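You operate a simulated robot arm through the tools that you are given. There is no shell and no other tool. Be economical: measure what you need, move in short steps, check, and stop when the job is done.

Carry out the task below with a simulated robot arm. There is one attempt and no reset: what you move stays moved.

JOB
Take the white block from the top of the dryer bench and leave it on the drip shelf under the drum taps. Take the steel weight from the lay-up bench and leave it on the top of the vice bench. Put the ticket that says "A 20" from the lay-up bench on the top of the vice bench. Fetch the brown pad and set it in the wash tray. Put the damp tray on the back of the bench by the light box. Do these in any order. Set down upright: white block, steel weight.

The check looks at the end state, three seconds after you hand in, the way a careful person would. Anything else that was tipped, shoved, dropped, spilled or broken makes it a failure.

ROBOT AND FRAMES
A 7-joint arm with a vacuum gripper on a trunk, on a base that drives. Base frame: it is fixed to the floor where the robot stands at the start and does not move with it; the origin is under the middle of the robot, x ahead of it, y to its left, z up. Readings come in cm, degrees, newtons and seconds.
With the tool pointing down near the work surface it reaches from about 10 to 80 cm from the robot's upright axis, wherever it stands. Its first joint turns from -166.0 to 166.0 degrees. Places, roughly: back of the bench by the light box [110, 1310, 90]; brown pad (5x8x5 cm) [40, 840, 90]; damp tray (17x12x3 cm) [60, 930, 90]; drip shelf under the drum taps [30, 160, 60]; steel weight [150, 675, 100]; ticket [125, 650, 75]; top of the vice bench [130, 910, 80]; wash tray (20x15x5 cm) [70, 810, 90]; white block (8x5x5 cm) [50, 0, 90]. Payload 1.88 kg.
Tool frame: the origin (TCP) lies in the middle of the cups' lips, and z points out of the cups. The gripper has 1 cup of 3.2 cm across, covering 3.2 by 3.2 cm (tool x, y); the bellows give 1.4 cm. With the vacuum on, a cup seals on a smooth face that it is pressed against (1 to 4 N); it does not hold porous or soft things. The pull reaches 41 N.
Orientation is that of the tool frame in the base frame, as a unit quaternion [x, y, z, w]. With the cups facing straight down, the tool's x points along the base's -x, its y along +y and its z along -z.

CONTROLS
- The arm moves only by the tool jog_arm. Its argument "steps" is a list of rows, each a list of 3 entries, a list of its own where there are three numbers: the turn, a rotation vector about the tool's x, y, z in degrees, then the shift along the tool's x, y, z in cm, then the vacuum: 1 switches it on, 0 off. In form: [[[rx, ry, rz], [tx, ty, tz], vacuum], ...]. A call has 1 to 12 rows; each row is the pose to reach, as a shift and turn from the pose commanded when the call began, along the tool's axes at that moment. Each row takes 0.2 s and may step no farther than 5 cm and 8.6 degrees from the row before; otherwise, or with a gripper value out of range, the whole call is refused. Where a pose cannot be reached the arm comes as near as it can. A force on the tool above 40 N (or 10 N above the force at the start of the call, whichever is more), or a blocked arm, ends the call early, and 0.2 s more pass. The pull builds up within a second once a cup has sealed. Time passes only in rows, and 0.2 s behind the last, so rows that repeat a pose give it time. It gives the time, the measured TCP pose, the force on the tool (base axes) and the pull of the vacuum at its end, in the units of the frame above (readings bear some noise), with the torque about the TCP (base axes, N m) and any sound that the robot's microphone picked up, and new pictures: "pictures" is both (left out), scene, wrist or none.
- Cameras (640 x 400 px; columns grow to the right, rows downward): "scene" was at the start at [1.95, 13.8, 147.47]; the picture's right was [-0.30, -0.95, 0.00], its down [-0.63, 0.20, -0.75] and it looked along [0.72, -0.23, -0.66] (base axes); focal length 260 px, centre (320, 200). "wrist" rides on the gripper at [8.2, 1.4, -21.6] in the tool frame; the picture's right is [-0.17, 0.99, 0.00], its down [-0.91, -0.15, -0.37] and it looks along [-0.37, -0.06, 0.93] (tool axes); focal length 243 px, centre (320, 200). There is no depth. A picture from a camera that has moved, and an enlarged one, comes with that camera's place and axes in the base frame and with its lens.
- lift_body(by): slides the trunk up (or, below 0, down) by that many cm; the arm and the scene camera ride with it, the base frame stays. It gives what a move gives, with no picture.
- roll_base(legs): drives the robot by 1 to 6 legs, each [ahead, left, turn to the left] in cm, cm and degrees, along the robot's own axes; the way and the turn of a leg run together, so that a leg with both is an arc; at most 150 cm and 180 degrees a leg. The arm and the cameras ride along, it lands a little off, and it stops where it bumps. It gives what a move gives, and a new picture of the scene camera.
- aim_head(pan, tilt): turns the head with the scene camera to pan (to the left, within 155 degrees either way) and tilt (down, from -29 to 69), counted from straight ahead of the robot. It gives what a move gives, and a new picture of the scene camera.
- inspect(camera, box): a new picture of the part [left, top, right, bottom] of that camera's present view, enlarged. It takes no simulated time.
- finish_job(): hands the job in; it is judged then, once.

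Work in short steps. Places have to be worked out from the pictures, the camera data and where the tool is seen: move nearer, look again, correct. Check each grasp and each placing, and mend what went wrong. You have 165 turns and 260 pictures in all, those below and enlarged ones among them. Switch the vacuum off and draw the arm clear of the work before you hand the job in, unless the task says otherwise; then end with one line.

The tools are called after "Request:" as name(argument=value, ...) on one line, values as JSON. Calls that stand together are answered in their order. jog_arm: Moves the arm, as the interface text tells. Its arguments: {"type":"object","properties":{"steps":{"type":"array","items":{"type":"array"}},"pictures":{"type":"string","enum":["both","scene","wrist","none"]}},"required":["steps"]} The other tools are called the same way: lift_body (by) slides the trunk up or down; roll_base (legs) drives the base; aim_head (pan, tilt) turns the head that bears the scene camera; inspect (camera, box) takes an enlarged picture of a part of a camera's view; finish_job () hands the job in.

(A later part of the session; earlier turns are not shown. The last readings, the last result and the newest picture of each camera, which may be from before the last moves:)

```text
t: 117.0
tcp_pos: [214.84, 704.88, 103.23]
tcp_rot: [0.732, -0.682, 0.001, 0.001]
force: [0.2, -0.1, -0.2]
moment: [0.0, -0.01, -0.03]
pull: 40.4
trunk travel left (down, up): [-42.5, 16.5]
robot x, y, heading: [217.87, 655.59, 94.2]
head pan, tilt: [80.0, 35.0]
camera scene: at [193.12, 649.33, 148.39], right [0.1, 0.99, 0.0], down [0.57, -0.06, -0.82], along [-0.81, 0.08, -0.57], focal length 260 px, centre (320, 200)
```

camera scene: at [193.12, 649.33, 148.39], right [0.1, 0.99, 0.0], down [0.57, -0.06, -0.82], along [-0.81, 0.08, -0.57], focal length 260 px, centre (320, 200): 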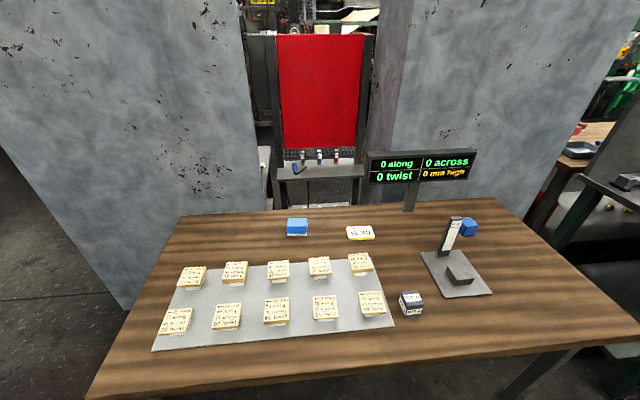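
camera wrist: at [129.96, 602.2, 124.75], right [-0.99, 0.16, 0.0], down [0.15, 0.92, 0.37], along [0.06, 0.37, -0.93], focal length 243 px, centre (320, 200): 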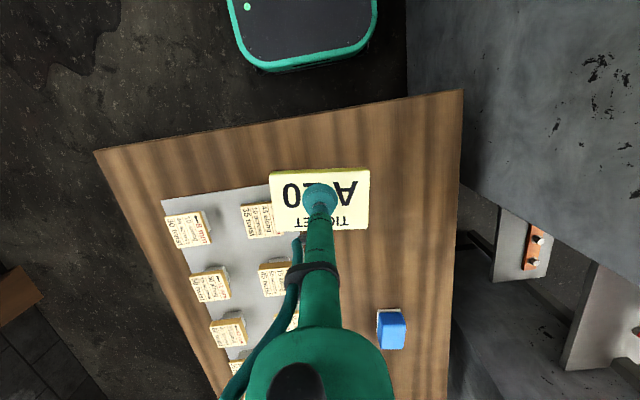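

Request:
inspect(camera="scene", box=[370, 200, 530, 330])

```text
3.08 times, centred on (450, 265) of scene
camera zoom: at [193.12, 649.33, 148.39], right [0.1, 0.99, 0.0], down [0.57, -0.06, -0.82], along [-0.81, 0.08, -0.57], focal length 802 px, centre (-80, 0)
```

zoom: 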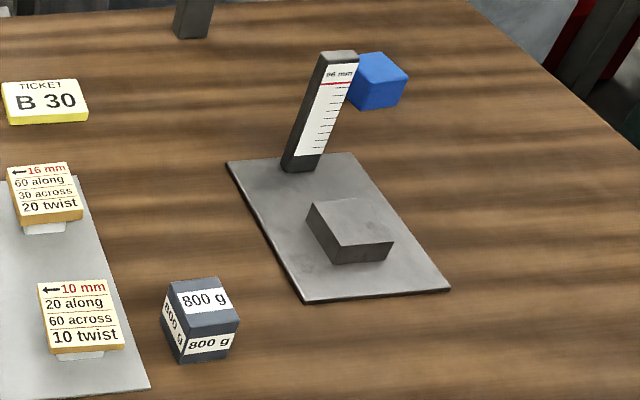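

The 800 g cube at about [154, 678, top 88] is the steel weight. I now carry on to the vice bench (x 94–165, from y≈791) and look at its top for free space.

Request:
roll_base(legs=[[100, 0, -4], [85, -10, 0]])

Request:
inspect(camera="scene", box=[0, 0, 640, 400])

```text
t: 126.4
tcp_pos: [228.76, 891.85, 103.14]
tcp_rot: [-0.698, 0.716, 0.0, 0.0]
force: [0.3, -0.7, -1.9]
moment: [0.02, -0.01, 0.01]
pull: 40.5
trunk travel left (down, up): [-42.5, 16.5]
robot x, y, heading: [226.56, 842.33, 88.6]
head pan, tilt: [80.0, 35.0]
camera scene: at [201.76, 838.53, 148.39], right [0.2, 0.98, 0.0], down [0.56, -0.11, -0.82], along [-0.8, 0.16, -0.57], focal length 260 px, centre (320, 200)
```

scene: 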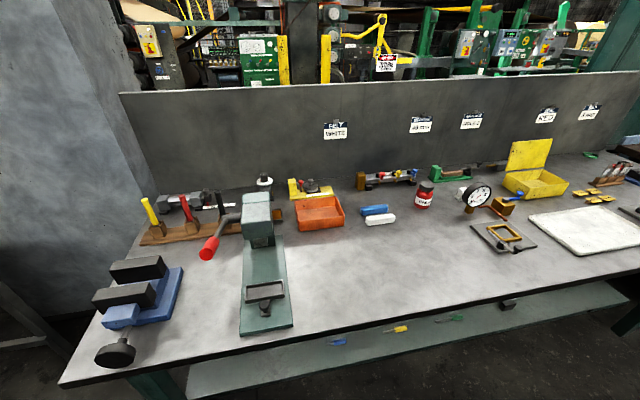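

```text
1.00 times, centred on (320, 200) of scene
camera zoom: at [201.76, 838.53, 148.39], right [0.2, 0.98, 0.0], down [0.56, -0.11, -0.82], along [-0.8, 0.16, -0.57], focal length 260 px, centre (320, 200)
```

zoom: 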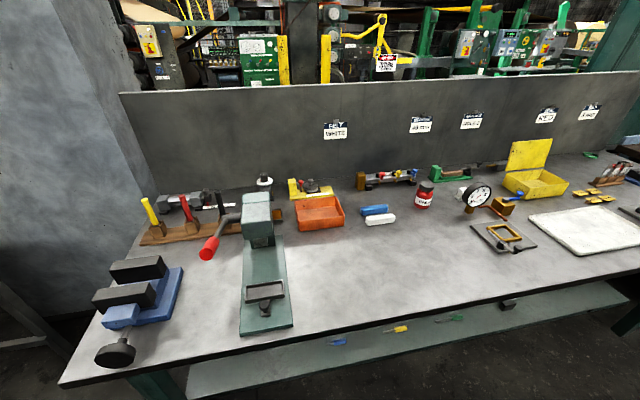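

Free bench top lies around [150, 855–890]. I drive on to y≈875, turn to face the bench, then look again.

Request:
roll_base(legs=[[33, 0, 0], [0, 0, 91.4], [10, 0, 0]])

Request:
aim_head(pan=0, tilt=42)

Request:
jog_arm(steps=[[[0, 0, 0], [0, 0, 0], 1]], pictures="wrist")

```text
t: 133.2
tcp_pos: [168.59, 876.31, 103.13]
tcp_rot: [1.0, -0.001, 0.001, -0.002]
force: [0.3, -0.4, -0.7]
moment: [0.05, 0.03, 0.01]
pull: 40.9
trunk travel left (down, up): [-42.5, 16.5]
robot x, y, heading: [218.06, 875.49, 180.1]
head pan, tilt: [80.0, 35.0]
camera scene: at [222.29, 850.66, 148.39], right [-0.98, 0.18, 0.0], down [0.1, 0.56, -0.82], along [-0.14, -0.81, -0.57], focal length 260 px, centre (320, 200)
```

scene: 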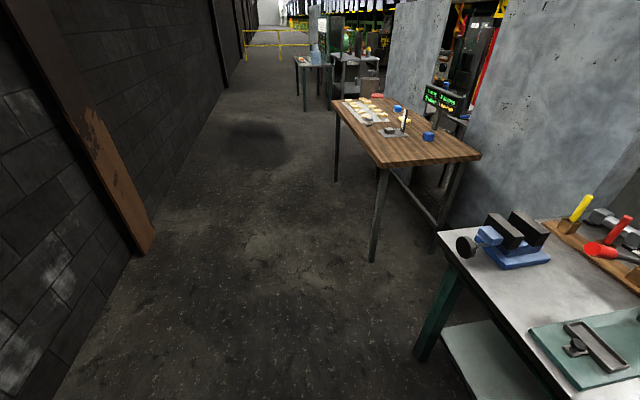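

```text
t: 134.8
tcp_pos: [168.43, 876.38, 103.14]
tcp_rot: [1.0, -0.002, 0.001, 0.0]
force: [-0.4, 0.5, 0.1]
moment: [0.03, 0.01, -0.01]
pull: 41.1
trunk travel left (down, up): [-42.5, 16.5]
robot x, y, heading: [218.12, 875.51, 179.8]
head pan, tilt: [0.0, 42.0]
camera scene: at [215.47, 859.34, 147.34], right [0.0, 1.0, 0.0], down [0.67, 0.0, -0.74], along [-0.74, 0.0, -0.67], focal length 260 px, centre (320, 200)
```

scene: 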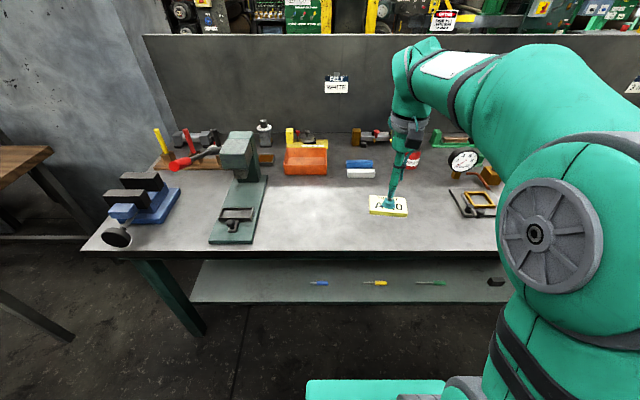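

```text
t: 135.2
tcp_pos: [168.5, 876.3, 103.18]
tcp_rot: [1.0, -0.001, 0.001, 0.0]
force: [0.1, 0.1, -0.5]
moment: [-0.01, -0.01, 0.01]
pull: 40.5
trunk travel left (down, up): [-42.5, 16.5]
robot x, y, heading: [217.65, 875.96, 179.9]
head pan, tilt: [0.0, 42.0]
camera wrist: at [176.64, 874.96, 124.74], right [-0.17, -0.99, 0.0], down [-0.91, 0.16, 0.37], along [-0.37, 0.06, -0.93], focal length 243 px, centre (320, 200)
```

wrist: 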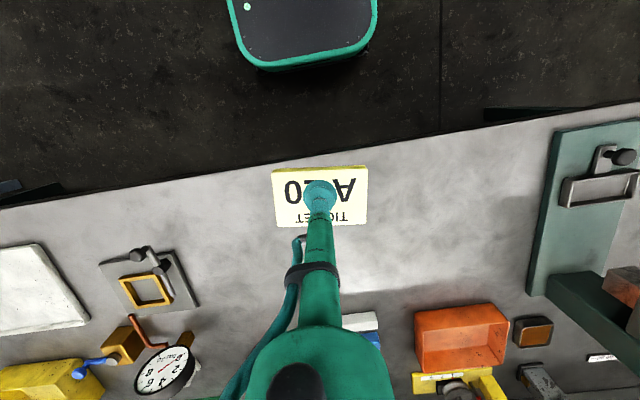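

I lower the ticket toward [151, 880], an empty patch.

Request:
jog_arm(steps=[[[0, 0, 0], [-4.5, -1, 0], 1], [[0, 0, 0], [-9, -2, 0], 1], [[0, 0, 0], [-13.5, -3, 0], 1], [[0, 0, 0], [-17.5, -4, 1], 1], [[0, 0, 0], [-17.5, -4, 5.5], 1], [[0, 0, 0], [-17.5, -4, 10], 1], [[0, 0, 0], [-17.5, -4, 14], 1], [[0, 0, 0], [-17.5, -4, 14], 1]], pictures="both")

```text
t: 136.9
tcp_pos: [151.22, 880.52, 89.42]
tcp_rot: [1.0, -0.002, 0.001, 0.0]
force: [0.1, -0.3, -0.8]
moment: [0.0, 0.0, 0.0]
pull: 41.2
trunk travel left (down, up): [-42.5, 16.5]
robot x, y, heading: [218.41, 875.82, 180.0]
head pan, tilt: [0.0, 42.0]
camera scene: at [215.45, 859.34, 147.34], right [0.0, 1.0, 0.0], down [0.67, 0.0, -0.74], along [-0.74, 0.0, -0.67], focal length 260 px, centre (320, 200)
camera wrist: at [159.41, 878.99, 110.84], right [-0.17, -0.99, 0.0], down [-0.91, 0.16, 0.37], along [-0.37, 0.06, -0.93], focal length 243 px, centre (320, 200)
```

scene: 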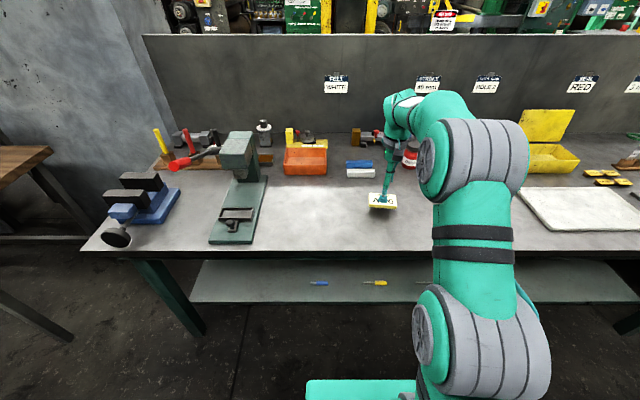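
wrist: 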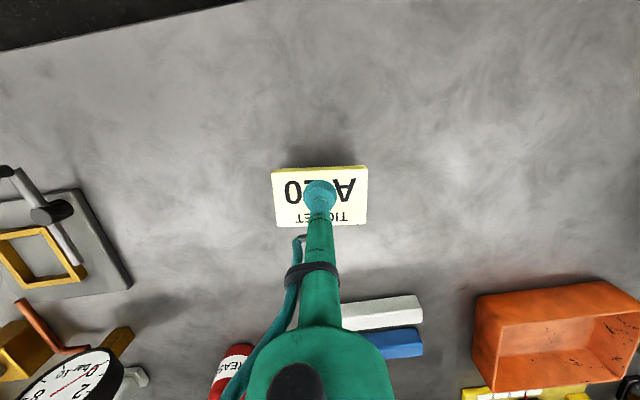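

Clear all round. Lowering until contact.

Request:
jog_arm(steps=[[[0, 0, 0], [0, 0, 1.2], 1], [[0, 0, 0], [0, 0, 2], 1], [[0, 0, 0], [0, 0, 2.5], 1], [[0, 0, 0], [0, 0, 2.9], 1], [[0, 0, 0], [0, 0, 3.3], 1], [[0, 0, 0], [0, 0, 3.3], 1]], pictures="none")

```text
t: 138.3
tcp_pos: [150.94, 880.29, 86.23]
tcp_rot: [1.0, -0.001, -0.003, -0.001]
force: [1.1, -1.5, 29.1]
moment: [-0.04, -0.18, -0.06]
pull: 40.5
trunk travel left (down, up): [-42.5, 16.5]
robot x, y, heading: [217.91, 875.92, 180.1]
head pan, tilt: [0.0, 42.0]
```

Contact at z≈86. Ease, release, rise and come back toward the robot.

Request:
jog_arm(steps=[[[0, 0, 0], [0, 0, -0.3], 1], [[0, 0, 0], [0, 0, -0.3], 0], [[0, 0, 0], [0, 0, -0.3], 0], [[0, 0, 0], [0, 0, -0.3], 0], [[0, 0, 0], [0, 0, -0.3], 0], [[0, 0, 0], [0, 0, -1], 0], [[0, 0, 0], [0, 0, -3], 0], [[0, 0, 0], [0, 0, -7], 0], [[0, 0, 0], [0, 0, -11.5], 0], [[0, 0, 0], [3, 1, -15.5], 0], [[0, 0, 0], [7.5, 2, -17], 0], [[0, 0, 0], [12, 3, -17], 0]])

```text
refused: row 10 steps farther than a row can; nothing moved
```

Request:
jog_arm(steps=[[[0, 0, 0], [0, 0, -0.3], 1], [[0, 0, 0], [0, 0, -0.3], 0], [[0, 0, 0], [0, 0, -0.3], 0], [[0, 0, 0], [0, 0, -0.3], 0], [[0, 0, 0], [0, 0, -0.3], 0], [[0, 0, 0], [0, 0, -1], 0], [[0, 0, 0], [0, 0, -3], 0], [[0, 0, 0], [0, 0, -7], 0], [[0, 0, 0], [0, 0, -11.5], 0], [[0, 0, 0], [2, 1, -15.5], 0], [[0, 0, 0], [6.5, 2, -16.5], 0], [[0, 0, 0], [11, 3, -16.5], 0]])

```text
t: 140.9
tcp_pos: [162.29, 877.61, 102.29]
tcp_rot: [1.0, -0.001, 0.001, 0.0]
force: [-0.4, -0.2, -0.6]
moment: [-0.02, -0.04, 0.01]
pull: 0.1
trunk travel left (down, up): [-42.5, 16.5]
robot x, y, heading: [218.08, 875.68, 179.6]
head pan, tilt: [0.0, 42.0]
camera scene: at [215.46, 859.35, 147.34], right [0.0, 1.0, 0.0], down [0.67, 0.0, -0.74], along [-0.74, 0.0, -0.67], focal length 260 px, centre (320, 200)
camera wrist: at [170.45, 876.28, 123.93], right [-0.17, -0.99, 0.0], down [-0.91, 0.16, 0.37], along [-0.37, 0.06, -0.93], focal length 243 px, centre (320, 200)
```

scene: 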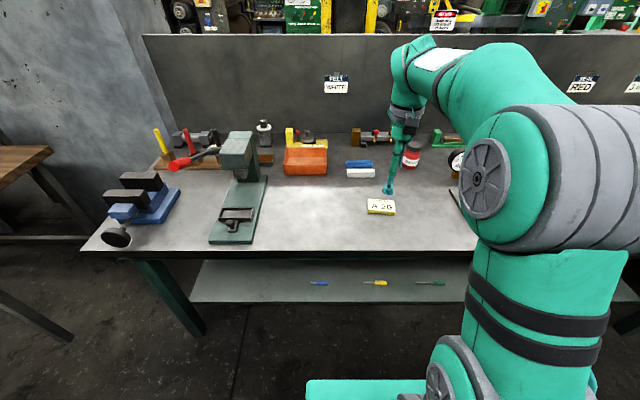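
wrist: 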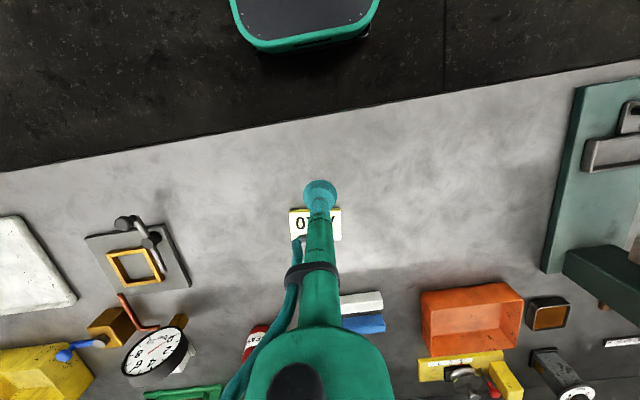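

Ticket placed. Now back off and slide left (−y) to the lay-up bench for the weight.

Request:
roll_base(legs=[[-22, 0, 0], [0, 100, 0], [0, 97, 0]])

Request:
jog_arm(steps=[[[0, 0, 0], [0, 0, 0], 0]], pictures="wrist")

```text
t: 152.3
tcp_pos: [179.9, 677.22, 102.43]
tcp_rot: [1.0, -0.019, 0.001, 0.0]
force: [-0.2, 0.5, -0.9]
moment: [0.05, -0.02, -0.02]
pull: 0.0
trunk travel left (down, up): [-42.5, 16.5]
robot x, y, heading: [235.47, 673.25, 177.9]
head pan, tilt: [0.0, 42.0]
camera scene: at [232.35, 656.93, 147.34], right [0.04, 1.0, 0.0], down [0.67, -0.03, -0.74], along [-0.74, 0.03, -0.67], focal length 260 px, centre (320, 200)
```

scene: 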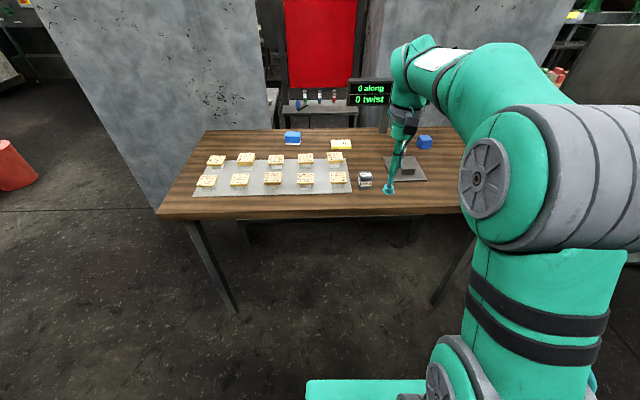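

```text
t: 152.7
tcp_pos: [179.79, 677.14, 102.32]
tcp_rot: [1.0, -0.018, 0.001, -0.001]
force: [-0.3, 0.8, -0.1]
moment: [0.0, 0.0, 0.01]
pull: 0.1
trunk travel left (down, up): [-42.5, 16.5]
robot x, y, heading: [235.33, 673.55, 177.9]
head pan, tilt: [0.0, 42.0]
camera wrist: at [187.94, 675.51, 123.94], right [-0.2, -0.98, 0.0], down [-0.91, 0.19, 0.37], along [-0.37, 0.08, -0.93], focal length 243 px, centre (320, 200)
```

wrist: 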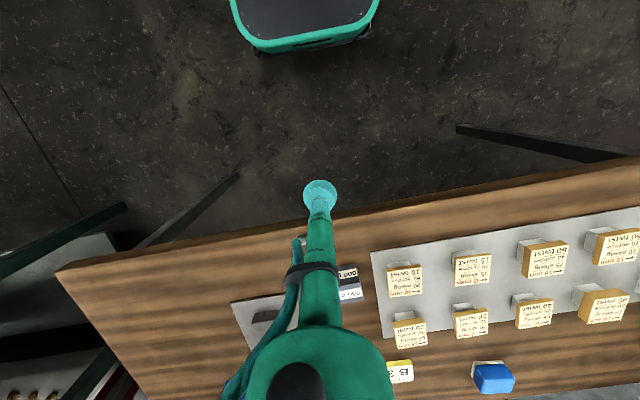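

The weight again computes to [155, 677]. I drive 12 cm ahead, and then look with the wrist camera.

Request:
roll_base(legs=[[13, 0, 2]])

Request:
jog_arm(steps=[[[0, 0, 0], [0, 0, -3], 0], [[0, 0, 0], [-3, 0, -6], 0], [[0, 0, 0], [-5, 0, -6], 0]])

```text
t: 154.0
tcp_pos: [167.16, 675.61, 102.28]
tcp_rot: [1.0, -0.004, 0.001, 0.001]
force: [-0.1, -0.3, -0.2]
moment: [0.02, -0.03, -0.01]
pull: 0.0
trunk travel left (down, up): [-42.5, 16.5]
robot x, y, heading: [222.29, 673.62, 179.6]
head pan, tilt: [0.0, 42.0]
camera scene: at [220.23, 657.11, 147.34], right [0.0, 1.0, 0.0], down [0.67, 0.0, -0.74], along [-0.74, 0.0, -0.67], focal length 260 px, centre (320, 200)
```

scene: 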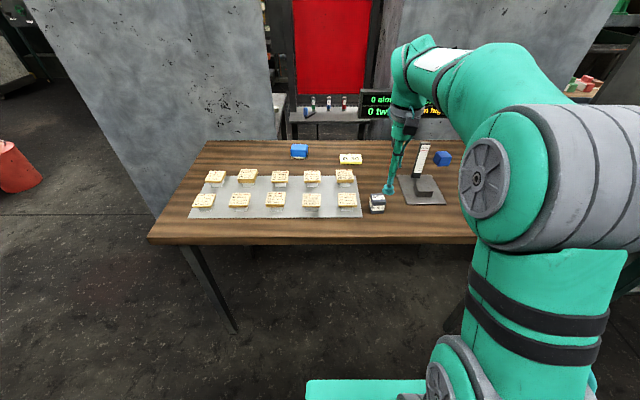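

```text
t: 154.8
tcp_pos: [162.12, 675.5, 108.42]
tcp_rot: [1.0, -0.002, 0.002, 0.0]
force: [0.5, 0.5, 0.1]
moment: [0.02, 0.03, -0.02]
pull: 0.2
trunk travel left (down, up): [-42.5, 16.5]
robot x, y, heading: [222.76, 673.45, 179.7]
head pan, tilt: [0.0, 42.0]
camera scene: at [220.21, 657.1, 147.34], right [0.0, 1.0, 0.0], down [0.67, 0.0, -0.74], along [-0.74, 0.0, -0.67], focal length 260 px, centre (320, 200)
camera wrist: at [170.15, 674.16, 130.0], right [-0.17, -0.99, 0.0], down [-0.91, 0.16, 0.37], along [-0.37, 0.06, -0.93], focal length 243 px, centre (320, 200)
```

scene: 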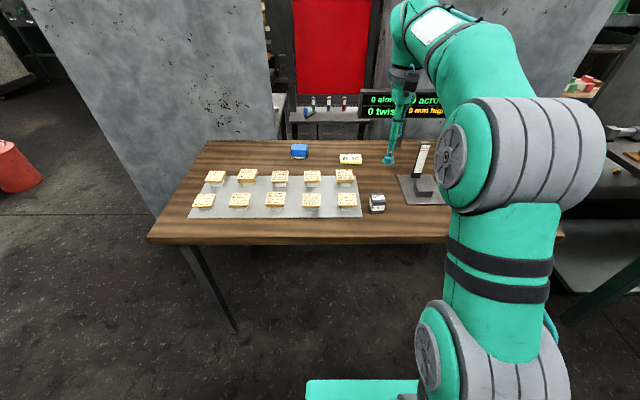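
wrist: 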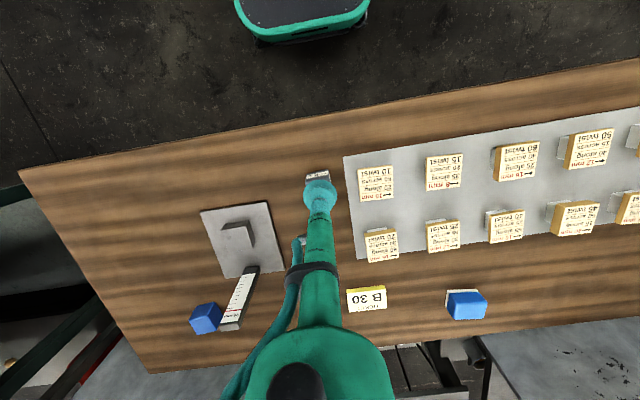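

Request:
inspect(camera="scene", box=[345, 175, 409, 215])

Request:
inspect(camera="wrist", box=[288, 155, 352, 195])

```text
10.00 times, centred on (377, 195) of scene
camera zoom: at [220.21, 657.1, 147.34], right [0.0, 1.0, 0.0], down [0.67, 0.0, -0.74], along [-0.74, 0.0, -0.67], focal length 2605 px, centre (-250, 250)
```

zoom: 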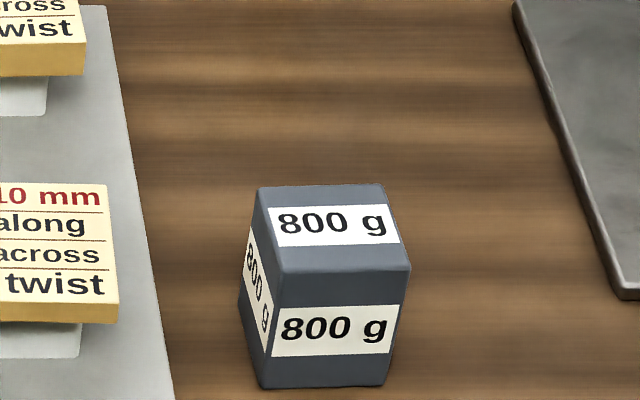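

```text
10.00 times, centred on (320, 175) of wrist
camera zoom: at [170.15, 674.16, 130.0], right [-0.17, -0.99, 0.0], down [-0.91, 0.16, 0.37], along [-0.37, 0.06, -0.93], focal length 2426 px, centre (320, 450)
```

zoom: 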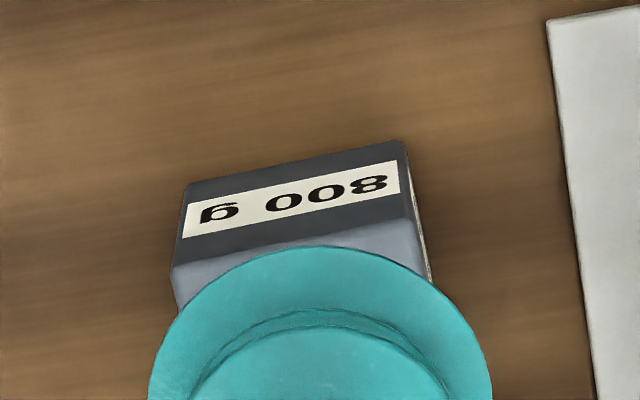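

The weight's top centre is about [155.0, 676.7, 89.3]. I move over it to z≈92.5.

Request:
jog_arm(steps=[[[0, 0, 0], [-4, -0.6, 1], 0], [[0, 0, 0], [-7.1, -1.2, 4], 0], [[0, 0, 0], [-7.1, -1.2, 8.5], 0], [[0, 0, 0], [-7.1, -1.2, 12.5], 0], [[0, 0, 0], [-7.1, -1.2, 15.5], 0], [[0, 0, 0], [-7.1, -1.2, 15.5], 0]])

```text
t: 156.2
tcp_pos: [154.95, 676.61, 93.04]
tcp_rot: [1.0, -0.003, 0.0, 0.0]
force: [-0.3, -0.2, 0.2]
moment: [0.03, 0.02, 0.01]
pull: 0.1
trunk travel left (down, up): [-42.5, 16.5]
robot x, y, heading: [222.39, 673.68, 179.7]
head pan, tilt: [0.0, 42.0]
camera scene: at [220.21, 657.1, 147.34], right [0.0, 1.0, 0.0], down [0.67, 0.0, -0.74], along [-0.74, 0.0, -0.67], focal length 260 px, centre (320, 200)
camera wrist: at [163.17, 675.29, 114.63], right [-0.17, -0.99, 0.0], down [-0.91, 0.16, 0.37], along [-0.37, 0.06, -0.93], focal length 243 px, centre (320, 200)
```

scene: 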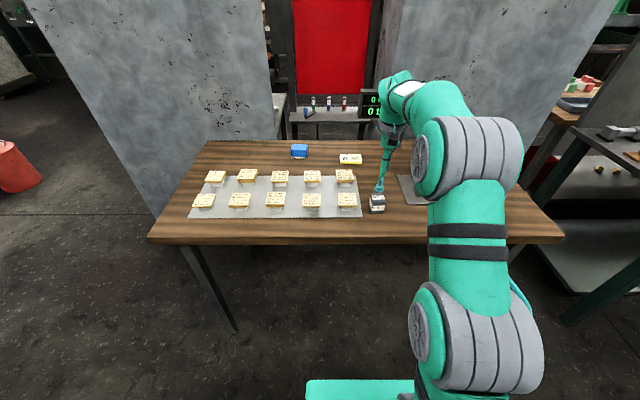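
wrist: 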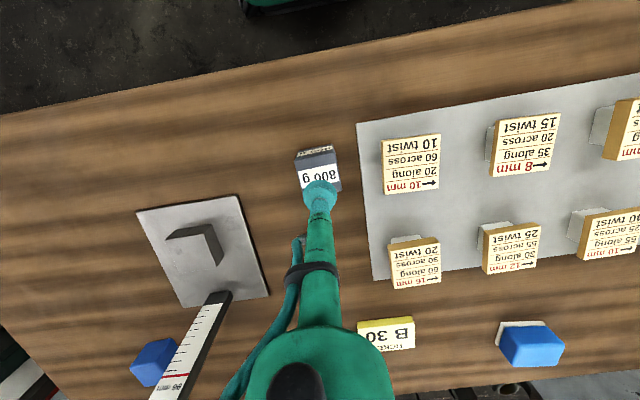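

Request:
inspect(camera="wrist", box=[272, 140, 368, 200])

Request:
inspect(camera="scene", box=[345, 175, 409, 215])

```text
6.67 times, centred on (320, 170) of wrist
camera zoom: at [163.17, 675.29, 114.63], right [-0.17, -0.99, 0.0], down [-0.91, 0.16, 0.37], along [-0.37, 0.06, -0.93], focal length 1618 px, centre (320, 400)
```

zoom: 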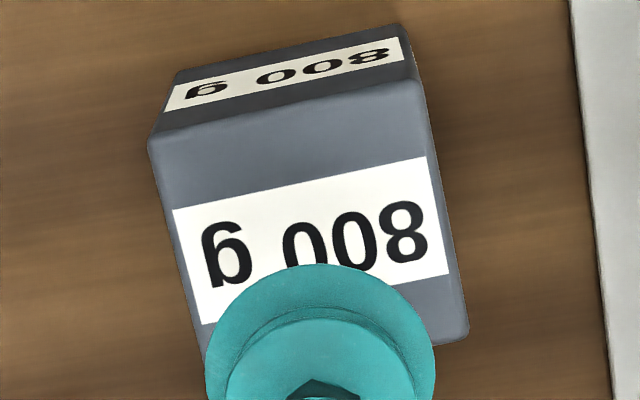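

```text
10.00 times, centred on (377, 195) of scene
camera zoom: at [220.21, 657.1, 147.34], right [0.0, 1.0, 0.0], down [0.67, 0.0, -0.74], along [-0.74, 0.0, -0.67], focal length 2605 px, centre (-250, 250)
```

zoom: 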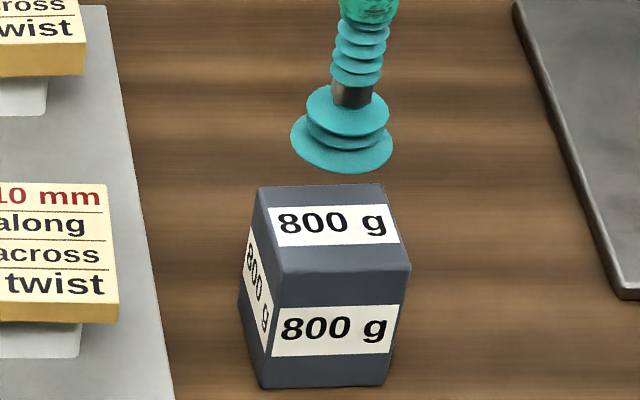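

Intersecting both views puts the top centre at [156.2, 676.6, 90.3]. I shift +1.2 cm and go down with suction.

Request:
jog_arm(steps=[[[0, 0, 0], [1.2, 0, 0.5], 1], [[0, 0, 0], [1.2, 0, 1.7], 1], [[0, 0, 0], [1.2, 0, 2.4], 1], [[0, 0, 0], [1.2, 0, 2.8], 1], [[0, 0, 0], [1.2, 0, 3.1], 1], [[0, 0, 0], [1.2, 0, 3.4], 1], [[0, 0, 0], [1.2, 0, 3.4], 1], [[0, 0, 0], [1.2, 0, 3.4], 1], [[0, 0, 0], [1.2, 0, 3.4], 1]], pictures="none")

```text
t: 158.2
tcp_pos: [156.28, 676.72, 89.59]
tcp_rot: [1.0, -0.002, -0.001, 0.0]
force: [-1.0, 0.2, 28.5]
moment: [0.03, 0.14, -0.17]
pull: 40.6
trunk travel left (down, up): [-42.5, 16.5]
robot x, y, heading: [223.07, 673.53, 179.5]
head pan, tilt: [0.0, 42.0]
```

Sealed. Lift and retract.

Request:
jog_arm(steps=[[[0, 0, 0], [0, 0, -2], 1], [[0, 0, 0], [0, 0, -6], 1], [[0, 0, 0], [0, 0, -10], 1], [[0, 0, 0], [0, 0, -14], 1], [[0, 0, 0], [3, 0, -17], 1], [[0, 0, 0], [7, 0, -18], 1], [[0, 0, 0], [11, 0, -18], 1], [[0, 0, 0], [11, 0, -18], 1]], pictures="scene")

```text
t: 160.0
tcp_pos: [167.34, 676.49, 107.57]
tcp_rot: [1.0, -0.003, 0.001, 0.0]
force: [-0.7, 0.2, -7.5]
moment: [0.02, 0.03, -0.02]
pull: 40.9
trunk travel left (down, up): [-42.5, 16.5]
robot x, y, heading: [222.49, 673.43, 179.7]
head pan, tilt: [0.0, 42.0]
camera scene: at [220.23, 657.11, 147.34], right [0.0, 1.0, 0.0], down [0.67, 0.0, -0.74], along [-0.74, 0.0, -0.67], focal length 260 px, centre (320, 200)
```

scene: 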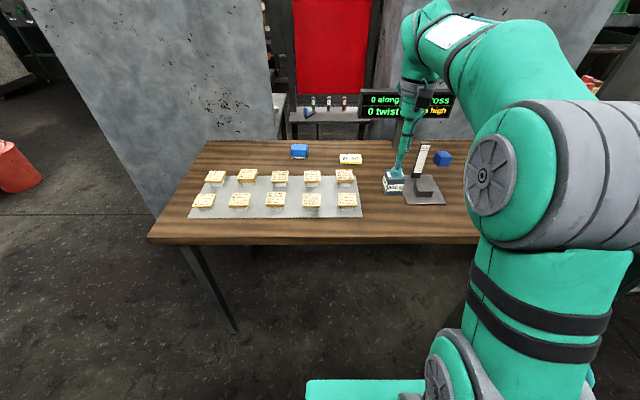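

Now to the vice bench with the weight, aiming for about [152, 861].

Request:
roll_base(legs=[[-20, 0, 0], [0, -95, 0], [0, -90, 0]])

```text
t: 170.1
tcp_pos: [187.76, 854.31, 107.48]
tcp_rot: [1.0, -0.003, 0.001, -0.001]
force: [-0.4, 1.2, -7.3]
moment: [0.02, 0.01, 0.02]
pull: 41.1
trunk travel left (down, up): [-42.5, 16.5]
robot x, y, heading: [243.05, 851.05, 179.4]
head pan, tilt: [0.0, 42.0]
camera scene: at [240.75, 834.68, 147.34], right [0.01, 1.0, 0.0], down [0.67, 0.0, -0.74], along [-0.74, 0.01, -0.67], focal length 260 px, centre (320, 200)
```

scene: 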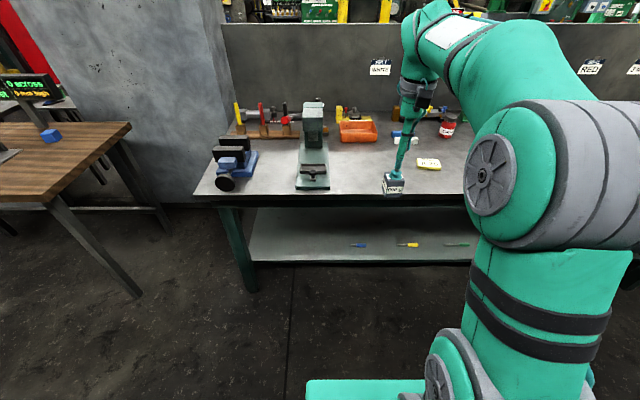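

Request:
roll_base(legs=[[24, -4, 0]])

Request:
jog_arm(steps=[[[0, 0, 0], [-4, 0, 0], 1], [[0, 0, 0], [-8, 0, 0], 1], [[0, 0, 0], [-11, 0, 2], 1], [[0, 0, 0], [-11, 0, 6], 1], [[0, 0, 0], [-11, 0, 10], 1], [[0, 0, 0], [-11, 0, 10], 1]])

```text
t: 171.9
tcp_pos: [164.08, 858.1, 107.36]
tcp_rot: [1.0, -0.002, 0.002, 0.0]
force: [0.1, 0.5, -8.0]
moment: [-0.01, 0.01, -0.02]
pull: 40.6
trunk travel left (down, up): [-42.5, 16.5]
robot x, y, heading: [219.14, 855.13, 179.7]
head pan, tilt: [0.0, 42.0]
camera scene: at [217.03, 838.79, 147.34], right [0.0, 1.0, 0.0], down [0.67, 0.0, -0.74], along [-0.74, 0.0, -0.67], focal length 260 px, centre (320, 200)
```

scene: 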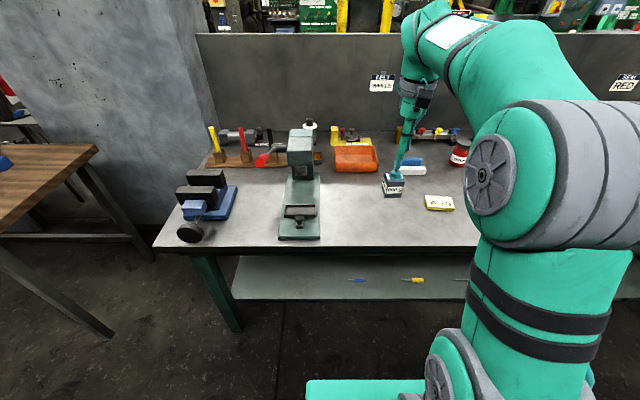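

```text
t: 173.3
tcp_pos: [153.02, 858.16, 97.49]
tcp_rot: [1.0, -0.001, 0.002, 0.0]
force: [-0.4, 0.3, -8.0]
moment: [0.02, -0.06, -0.05]
pull: 41.0
trunk travel left (down, up): [-42.5, 16.5]
robot x, y, heading: [219.53, 855.29, 179.7]
head pan, tilt: [0.0, 42.0]
camera scene: at [217.0, 838.8, 147.34], right [0.0, 1.0, 0.0], down [0.67, 0.0, -0.74], along [-0.74, 0.0, -0.67], focal length 260 px, centre (320, 200)
camera wrist: at [161.11, 856.76, 119.11], right [-0.17, -0.99, 0.0], down [-0.91, 0.16, 0.37], along [-0.37, 0.06, -0.93], focal length 243 px, centre (320, 200)
```

scene: 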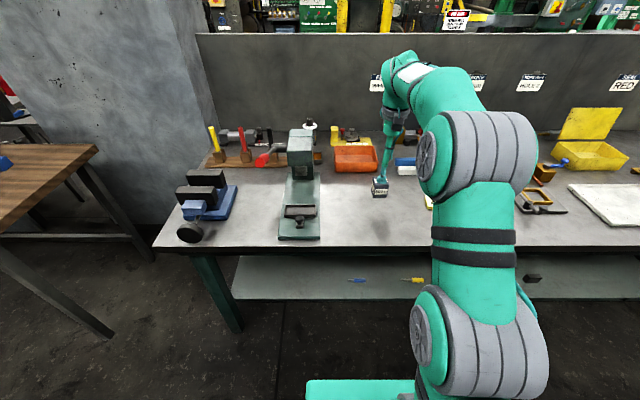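
wrist: 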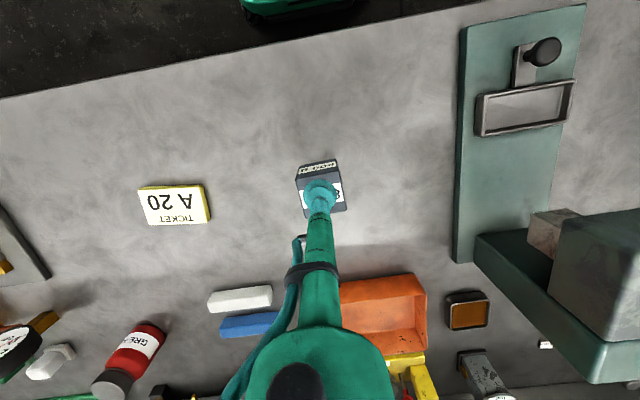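

Patch clear. Lowering to contact, expected near z≈91.

Request:
jog_arm(steps=[[[0, 0, 0], [0, 0, 3], 1], [[0, 0, 0], [0, 0, 5], 1], [[0, 0, 0], [0, 0, 5.7], 1], [[0, 0, 0], [0, 0, 6.2], 1], [[0, 0, 0], [0, 0, 6.6], 1], [[0, 0, 0], [0, 0, 6.6], 1]], pictures="none")

```text
t: 174.7
tcp_pos: [152.91, 858.21, 90.92]
tcp_rot: [1.0, -0.001, 0.001, 0.001]
force: [-0.5, -0.2, -8.4]
moment: [0.02, -0.01, 0.01]
pull: 41.0
trunk travel left (down, up): [-42.5, 16.5]
robot x, y, heading: [219.71, 855.1, 180.0]
head pan, tilt: [0.0, 42.0]
```

Request:
jog_arm(steps=[[[0, 0, 0], [0, 0, 0.3], 1], [[0, 0, 0], [0, 0, 0.6], 1], [[0, 0, 0], [0, 0, 0.8], 1], [[0, 0, 0], [0, 0, 0.8], 1]], pictures="none")

```text
t: 175.7
tcp_pos: [153.03, 858.13, 90.37]
tcp_rot: [1.0, -0.002, -0.003, -0.001]
force: [2.9, -0.5, 23.1]
moment: [0.0, -0.19, -0.33]
pull: 40.8
trunk travel left (down, up): [-42.5, 16.5]
robot x, y, heading: [219.86, 855.34, 179.8]
head pan, tilt: [0.0, 42.0]
```

Contact. Release and rise.

Request:
jog_arm(steps=[[[0, 0, 0], [0, 0, -0.3], 1], [[0, 0, 0], [0, 0, -0.3], 0], [[0, 0, 0], [0, 0, -0.3], 0], [[0, 0, 0], [0, 0, -0.3], 0], [[0, 0, 0], [0, 0, -0.3], 0], [[0, 0, 0], [0, 0, -1], 0], [[0, 0, 0], [0, 0, -3], 0], [[0, 0, 0], [0, 0, -7], 0], [[0, 0, 0], [0, 0, -11.5], 0], [[0, 0, 0], [2, 0, -15.5], 0], [[0, 0, 0], [6.5, 0, -16.5], 0], [[0, 0, 0], [11, 0, -16.5], 0]], pictures="scene")

Request:
inspect(camera="scene", box=[340, 150, 500, 250])

```text
t: 178.3
tcp_pos: [164.42, 858.01, 106.81]
tcp_rot: [1.0, -0.002, 0.002, 0.0]
force: [-0.1, -0.7, -0.5]
moment: [0.0, -0.05, 0.04]
pull: 0.1
trunk travel left (down, up): [-42.5, 16.5]
robot x, y, heading: [219.08, 854.98, 179.8]
head pan, tilt: [0.0, 42.0]
camera scene: at [217.07, 838.8, 147.34], right [0.0, 1.0, 0.0], down [0.67, 0.0, -0.74], along [-0.74, 0.0, -0.67], focal length 260 px, centre (320, 200)
```

scene: 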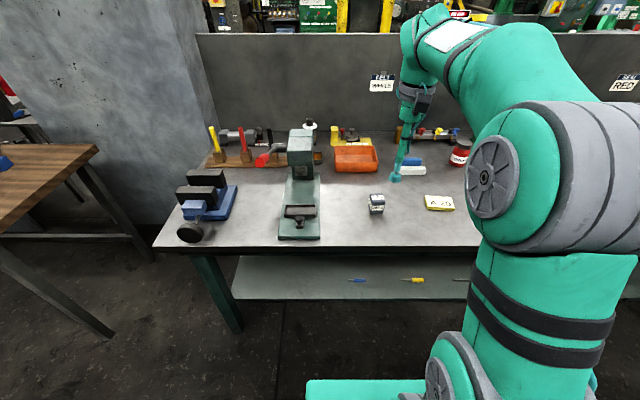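

```text
4.00 times, centred on (420, 200) of scene
camera zoom: at [217.07, 838.8, 147.34], right [0.0, 1.0, 0.0], down [0.67, 0.0, -0.74], along [-0.74, 0.0, -0.67], focal length 1042 px, centre (-80, 200)
```

zoom: 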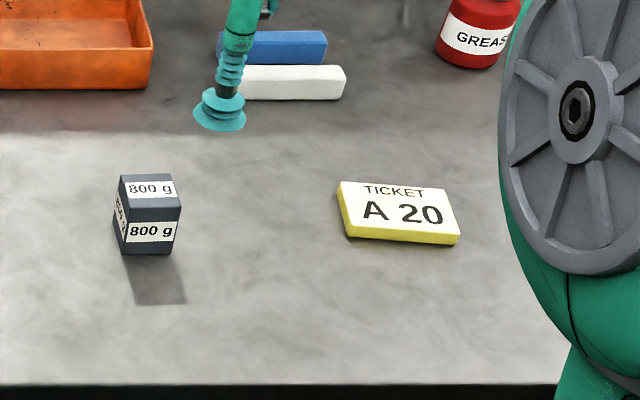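

Weight and ticket are both standing properly. Next I look north along the aisle to find a way round and the light box.

Request:
roll_base(legs=[[-25, 0, 0], [0, -60, 0]])

Request:
aim_head(pan=-75, tilt=15)

```text
t: 183.1
tcp_pos: [189.51, 917.92, 106.74]
tcp_rot: [1.0, -0.002, 0.001, 0.001]
force: [0.5, 0.2, -0.4]
moment: [0.02, -0.02, 0.01]
pull: 0.0
trunk travel left (down, up): [-42.5, 16.5]
robot x, y, heading: [244.66, 915.18, 179.8]
head pan, tilt: [0.0, 42.0]
camera scene: at [242.24, 898.73, 147.34], right [0.0, 1.0, 0.0], down [0.67, 0.0, -0.74], along [-0.74, 0.0, -0.67], focal length 260 px, centre (320, 200)
```

scene: 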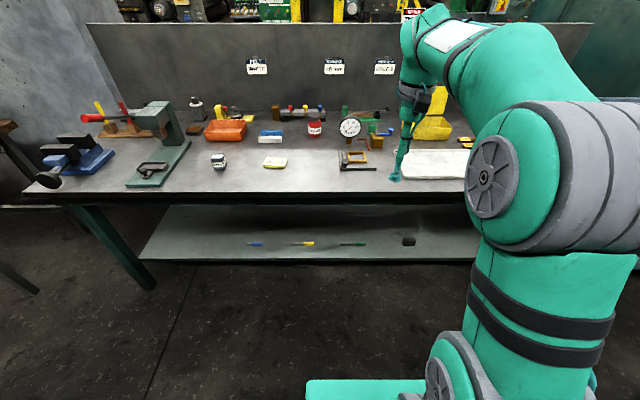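

```text
t: 184.6
tcp_pos: [189.54, 917.98, 106.69]
tcp_rot: [1.0, -0.002, 0.001, 0.0]
force: [0.5, 0.2, -0.3]
moment: [0.0, 0.0, 0.02]
pull: 0.0
trunk travel left (down, up): [-42.5, 16.5]
robot x, y, heading: [245.04, 914.95, 179.9]
head pan, tilt: [-75.0, 15.0]
camera scene: at [248.21, 907.74, 151.59], right [0.97, 0.26, 0.0], down [0.07, -0.25, -0.97], along [-0.25, 0.93, -0.26], focal length 260 px, centre (320, 200)
```

scene: 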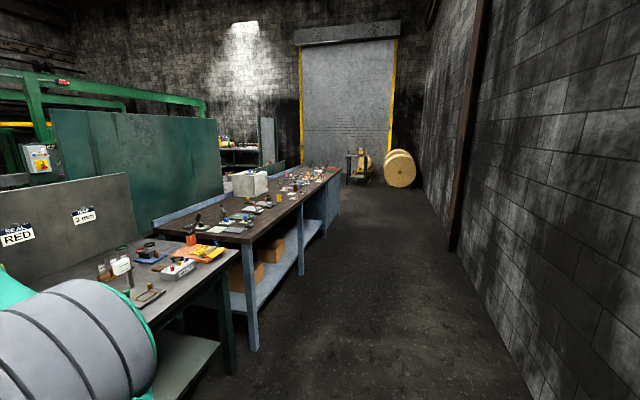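

Request:
inspect(camera="scene", box=[140, 110, 400, 270])

Request:
inspect(camera="scene", box=[220, 130, 380, 230])

```text
2.46 times, centred on (270, 190) of scene
camera zoom: at [248.21, 907.74, 151.59], right [0.97, 0.26, 0.0], down [0.07, -0.25, -0.97], along [-0.25, 0.93, -0.26], focal length 641 px, centre (443, 225)
```

zoom: 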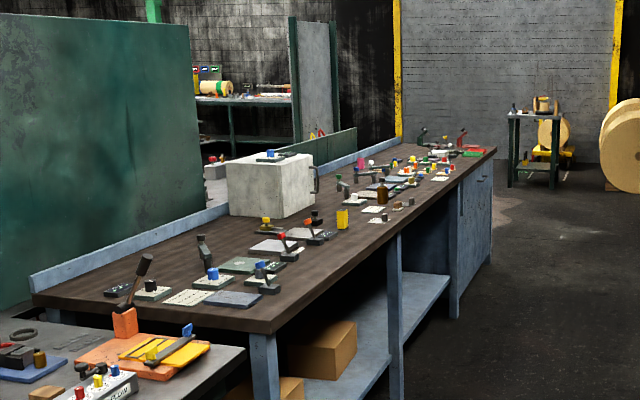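

```text
4.00 times, centred on (300, 180) of scene
camera zoom: at [248.21, 907.74, 151.59], right [0.97, 0.26, 0.0], down [0.07, -0.25, -0.97], along [-0.25, 0.93, -0.26], focal length 1042 px, centre (400, 280)
```

zoom: 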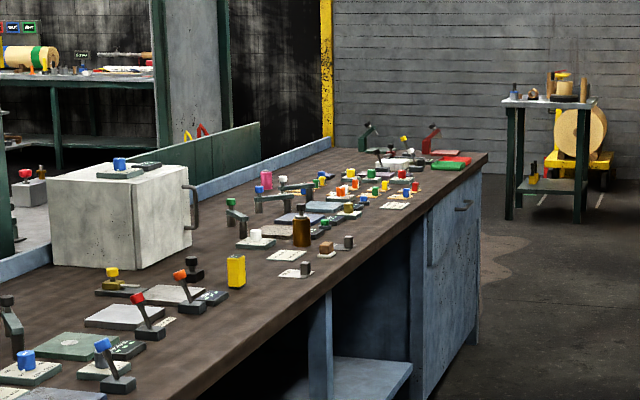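

The light box isn't certain yet. I turn to face north and drive along the rear aisle for a closer look.

Request:
roll_base(legs=[[0, 0, -90], [120, 0, 0], [100, 0, 0]])

Request:
aim_head(pan=40, tilt=20)

```text
t: 199.7
tcp_pos: [251.61, 1196.25, 106.75]
tcp_rot: [-0.706, 0.708, -0.001, -0.001]
force: [-0.1, -0.3, 0.2]
moment: [0.03, 0.0, 0.01]
pull: 0.1
trunk travel left (down, up): [-42.5, 16.5]
robot x, y, heading: [249.07, 1140.86, 90.0]
head pan, tilt: [-75.0, 15.0]
camera scene: at [241.5, 1137.5, 151.59], right [0.26, -0.97, 0.0], down [-0.25, -0.07, -0.97], along [0.93, 0.25, -0.26], focal length 260 px, centre (320, 200)
```

scene: 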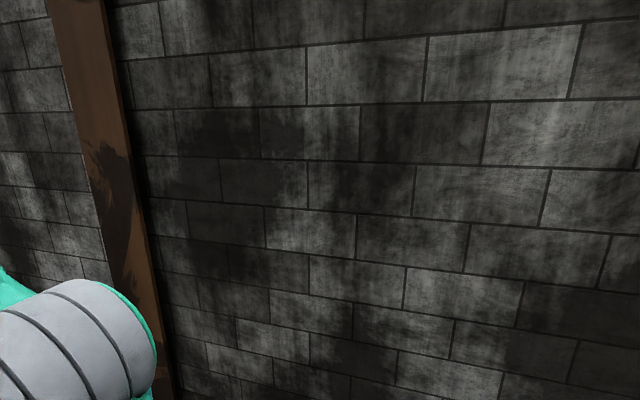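

```text
t: 201.6
tcp_pos: [251.61, 1196.33, 106.79]
tcp_rot: [-0.707, 0.708, -0.001, -0.001]
force: [-0.5, 0.3, -0.3]
moment: [0.0, -0.01, 0.02]
pull: 0.3
trunk travel left (down, up): [-42.5, 16.5]
robot x, y, heading: [249.02, 1140.85, 89.7]
head pan, tilt: [40.0, 20.0]
camera scene: at [226.5, 1142.24, 150.77], right [0.77, 0.64, 0.0], down [0.22, -0.26, -0.94], along [-0.6, 0.72, -0.34], focal length 260 px, centre (320, 200)
```

scene: 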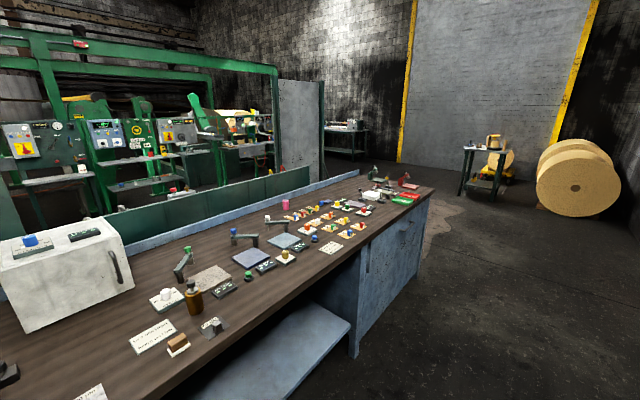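

Request:
inspect(camera="scene", box=[220, 140, 450, 284])

Request:
inspect(camera="scene", box=[320, 150, 440, 225])

```text
2.78 times, centred on (335, 212) of scene
camera zoom: at [226.5, 1142.24, 150.77], right [0.77, 0.64, 0.0], down [0.22, -0.26, -0.94], along [-0.6, 0.72, -0.34], focal length 724 px, centre (278, 167)
```

zoom: 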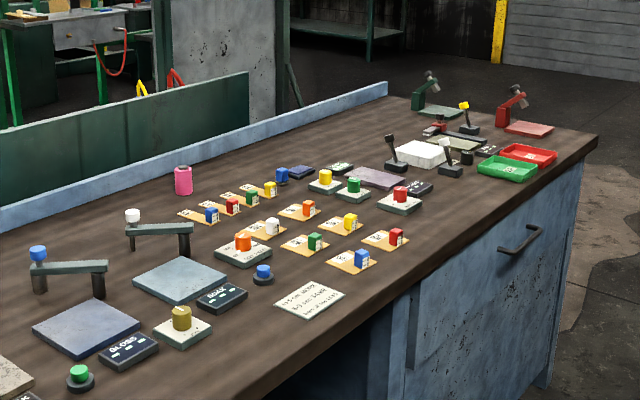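

```text
5.33 times, centred on (380, 188) of scene
camera zoom: at [226.5, 1142.24, 150.77], right [0.77, 0.64, 0.0], down [0.22, -0.26, -0.94], along [-0.6, 0.72, -0.34], focal length 1390 px, centre (0, 267)
```

zoom: 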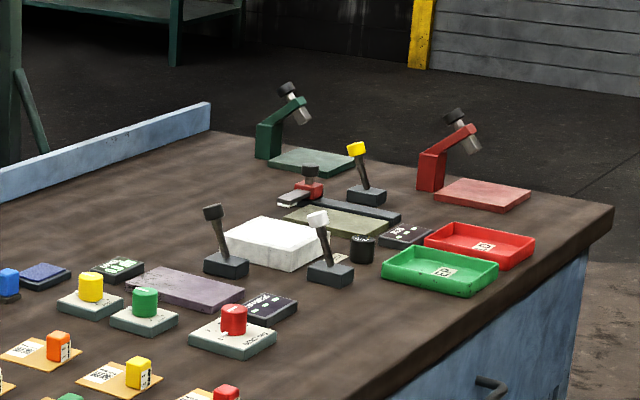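

The white slab is the light box at ≈[138, 1308]; the free back strip beside it is ≈[110, 1325], reachable from the bench's north end. Now I go round the north end toward the front aisle to fetch the damp tray.

Request:
roll_base(legs=[[140, 0, 0], [140, 0, 0], [0, 140, 0]])

Request:
aim_head(pan=100, tilt=20)

```text
t: 222.1
tcp_pos: [105.8, 1478.67, 106.84]
tcp_rot: [-0.704, 0.711, -0.001, -0.001]
force: [-0.4, -0.7, -0.9]
moment: [0.01, -0.01, -0.01]
pull: 0.1
trunk travel left (down, up): [-42.5, 16.5]
robot x, y, heading: [102.14, 1423.4, 89.4]
head pan, tilt: [40.0, 20.0]
camera scene: at [80.11, 1424.8, 150.78], right [0.77, 0.64, 0.0], down [0.22, -0.26, -0.94], along [-0.6, 0.73, -0.34], focal length 260 px, centre (320, 200)
```

scene: 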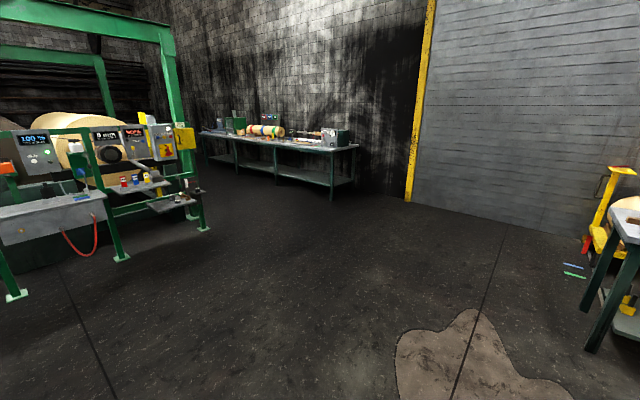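

```text
t: 223.4
tcp_pos: [105.7, 1478.62, 106.76]
tcp_rot: [-0.704, 0.711, -0.001, -0.001]
force: [0.1, -0.5, 0.5]
moment: [0.03, -0.02, 0.01]
pull: 0.0
trunk travel left (down, up): [-42.5, 16.5]
robot x, y, heading: [102.44, 1423.45, 89.4]
head pan, tilt: [100.0, 20.0]
camera scene: at [76.84, 1416.09, 150.77], right [-0.16, 0.99, 0.0], down [0.34, 0.06, -0.94], along [-0.93, -0.15, -0.34], focal length 260 px, centre (320, 200)
```

scene: 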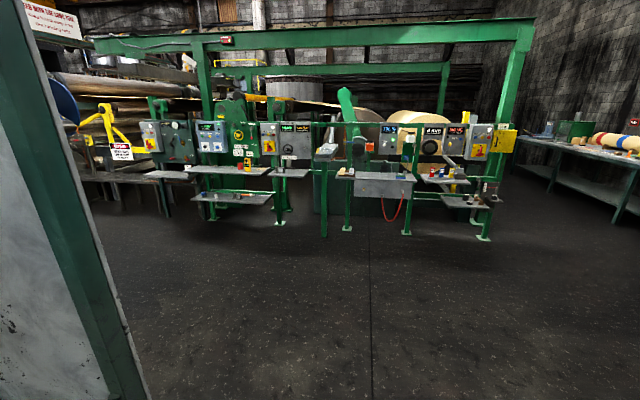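

The front aisle is open (machines only beyond x≈−200). I go along y≈1423 to x≈−90, turn to heading 0, and look south-east.

Request:
roll_base(legs=[[0, 98, 0], [0, 96, 0], [0, 0, -90]])

Request:
aim_head(pan=-60, tilt=20)

```text
t: 236.8
tcp_pos: [-35.12, 1421.05, 106.73]
tcp_rot: [-0.019, 1.0, -0.001, -0.002]
force: [-0.4, 0.1, 0.2]
moment: [0.01, 0.02, -0.01]
pull: 0.0
trunk travel left (down, up): [-42.5, 16.5]
robot x, y, heading: [-90.42, 1421.41, 2.1]
head pan, tilt: [100.0, 20.0]
camera scene: at [-99.17, 1446.69, 150.77], right [0.98, 0.21, 0.0], down [0.07, -0.33, -0.94], along [-0.2, 0.92, -0.34], focal length 260 px, centre (320, 200)
```

scene: 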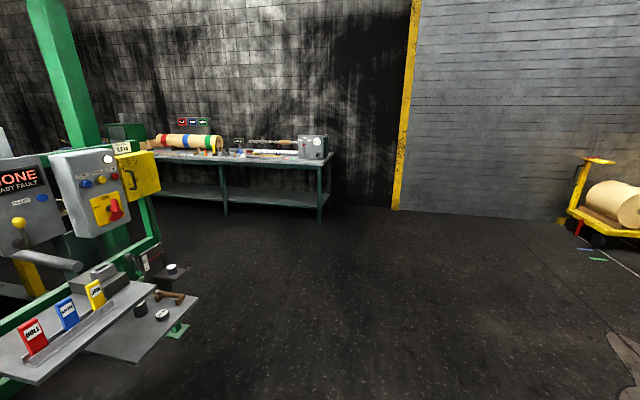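

```text
t: 239.3
tcp_pos: [-35.29, 1420.95, 106.89]
tcp_rot: [-0.019, 1.0, 0.0, -0.001]
force: [-0.3, 0.8, 0.0]
moment: [0.03, 0.0, 0.01]
pull: 0.0
trunk travel left (down, up): [-42.5, 16.5]
robot x, y, heading: [-90.29, 1421.31, 2.3]
head pan, tilt: [-60.0, 20.0]
camera scene: at [-92.21, 1429.71, 150.77], right [-0.85, -0.53, 0.0], down [-0.18, 0.29, -0.94], along [0.5, -0.79, -0.34], focal length 260 px, centre (320, 200)
```

scene: 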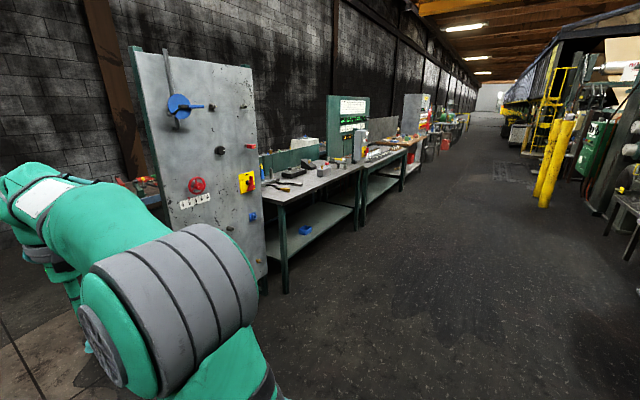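

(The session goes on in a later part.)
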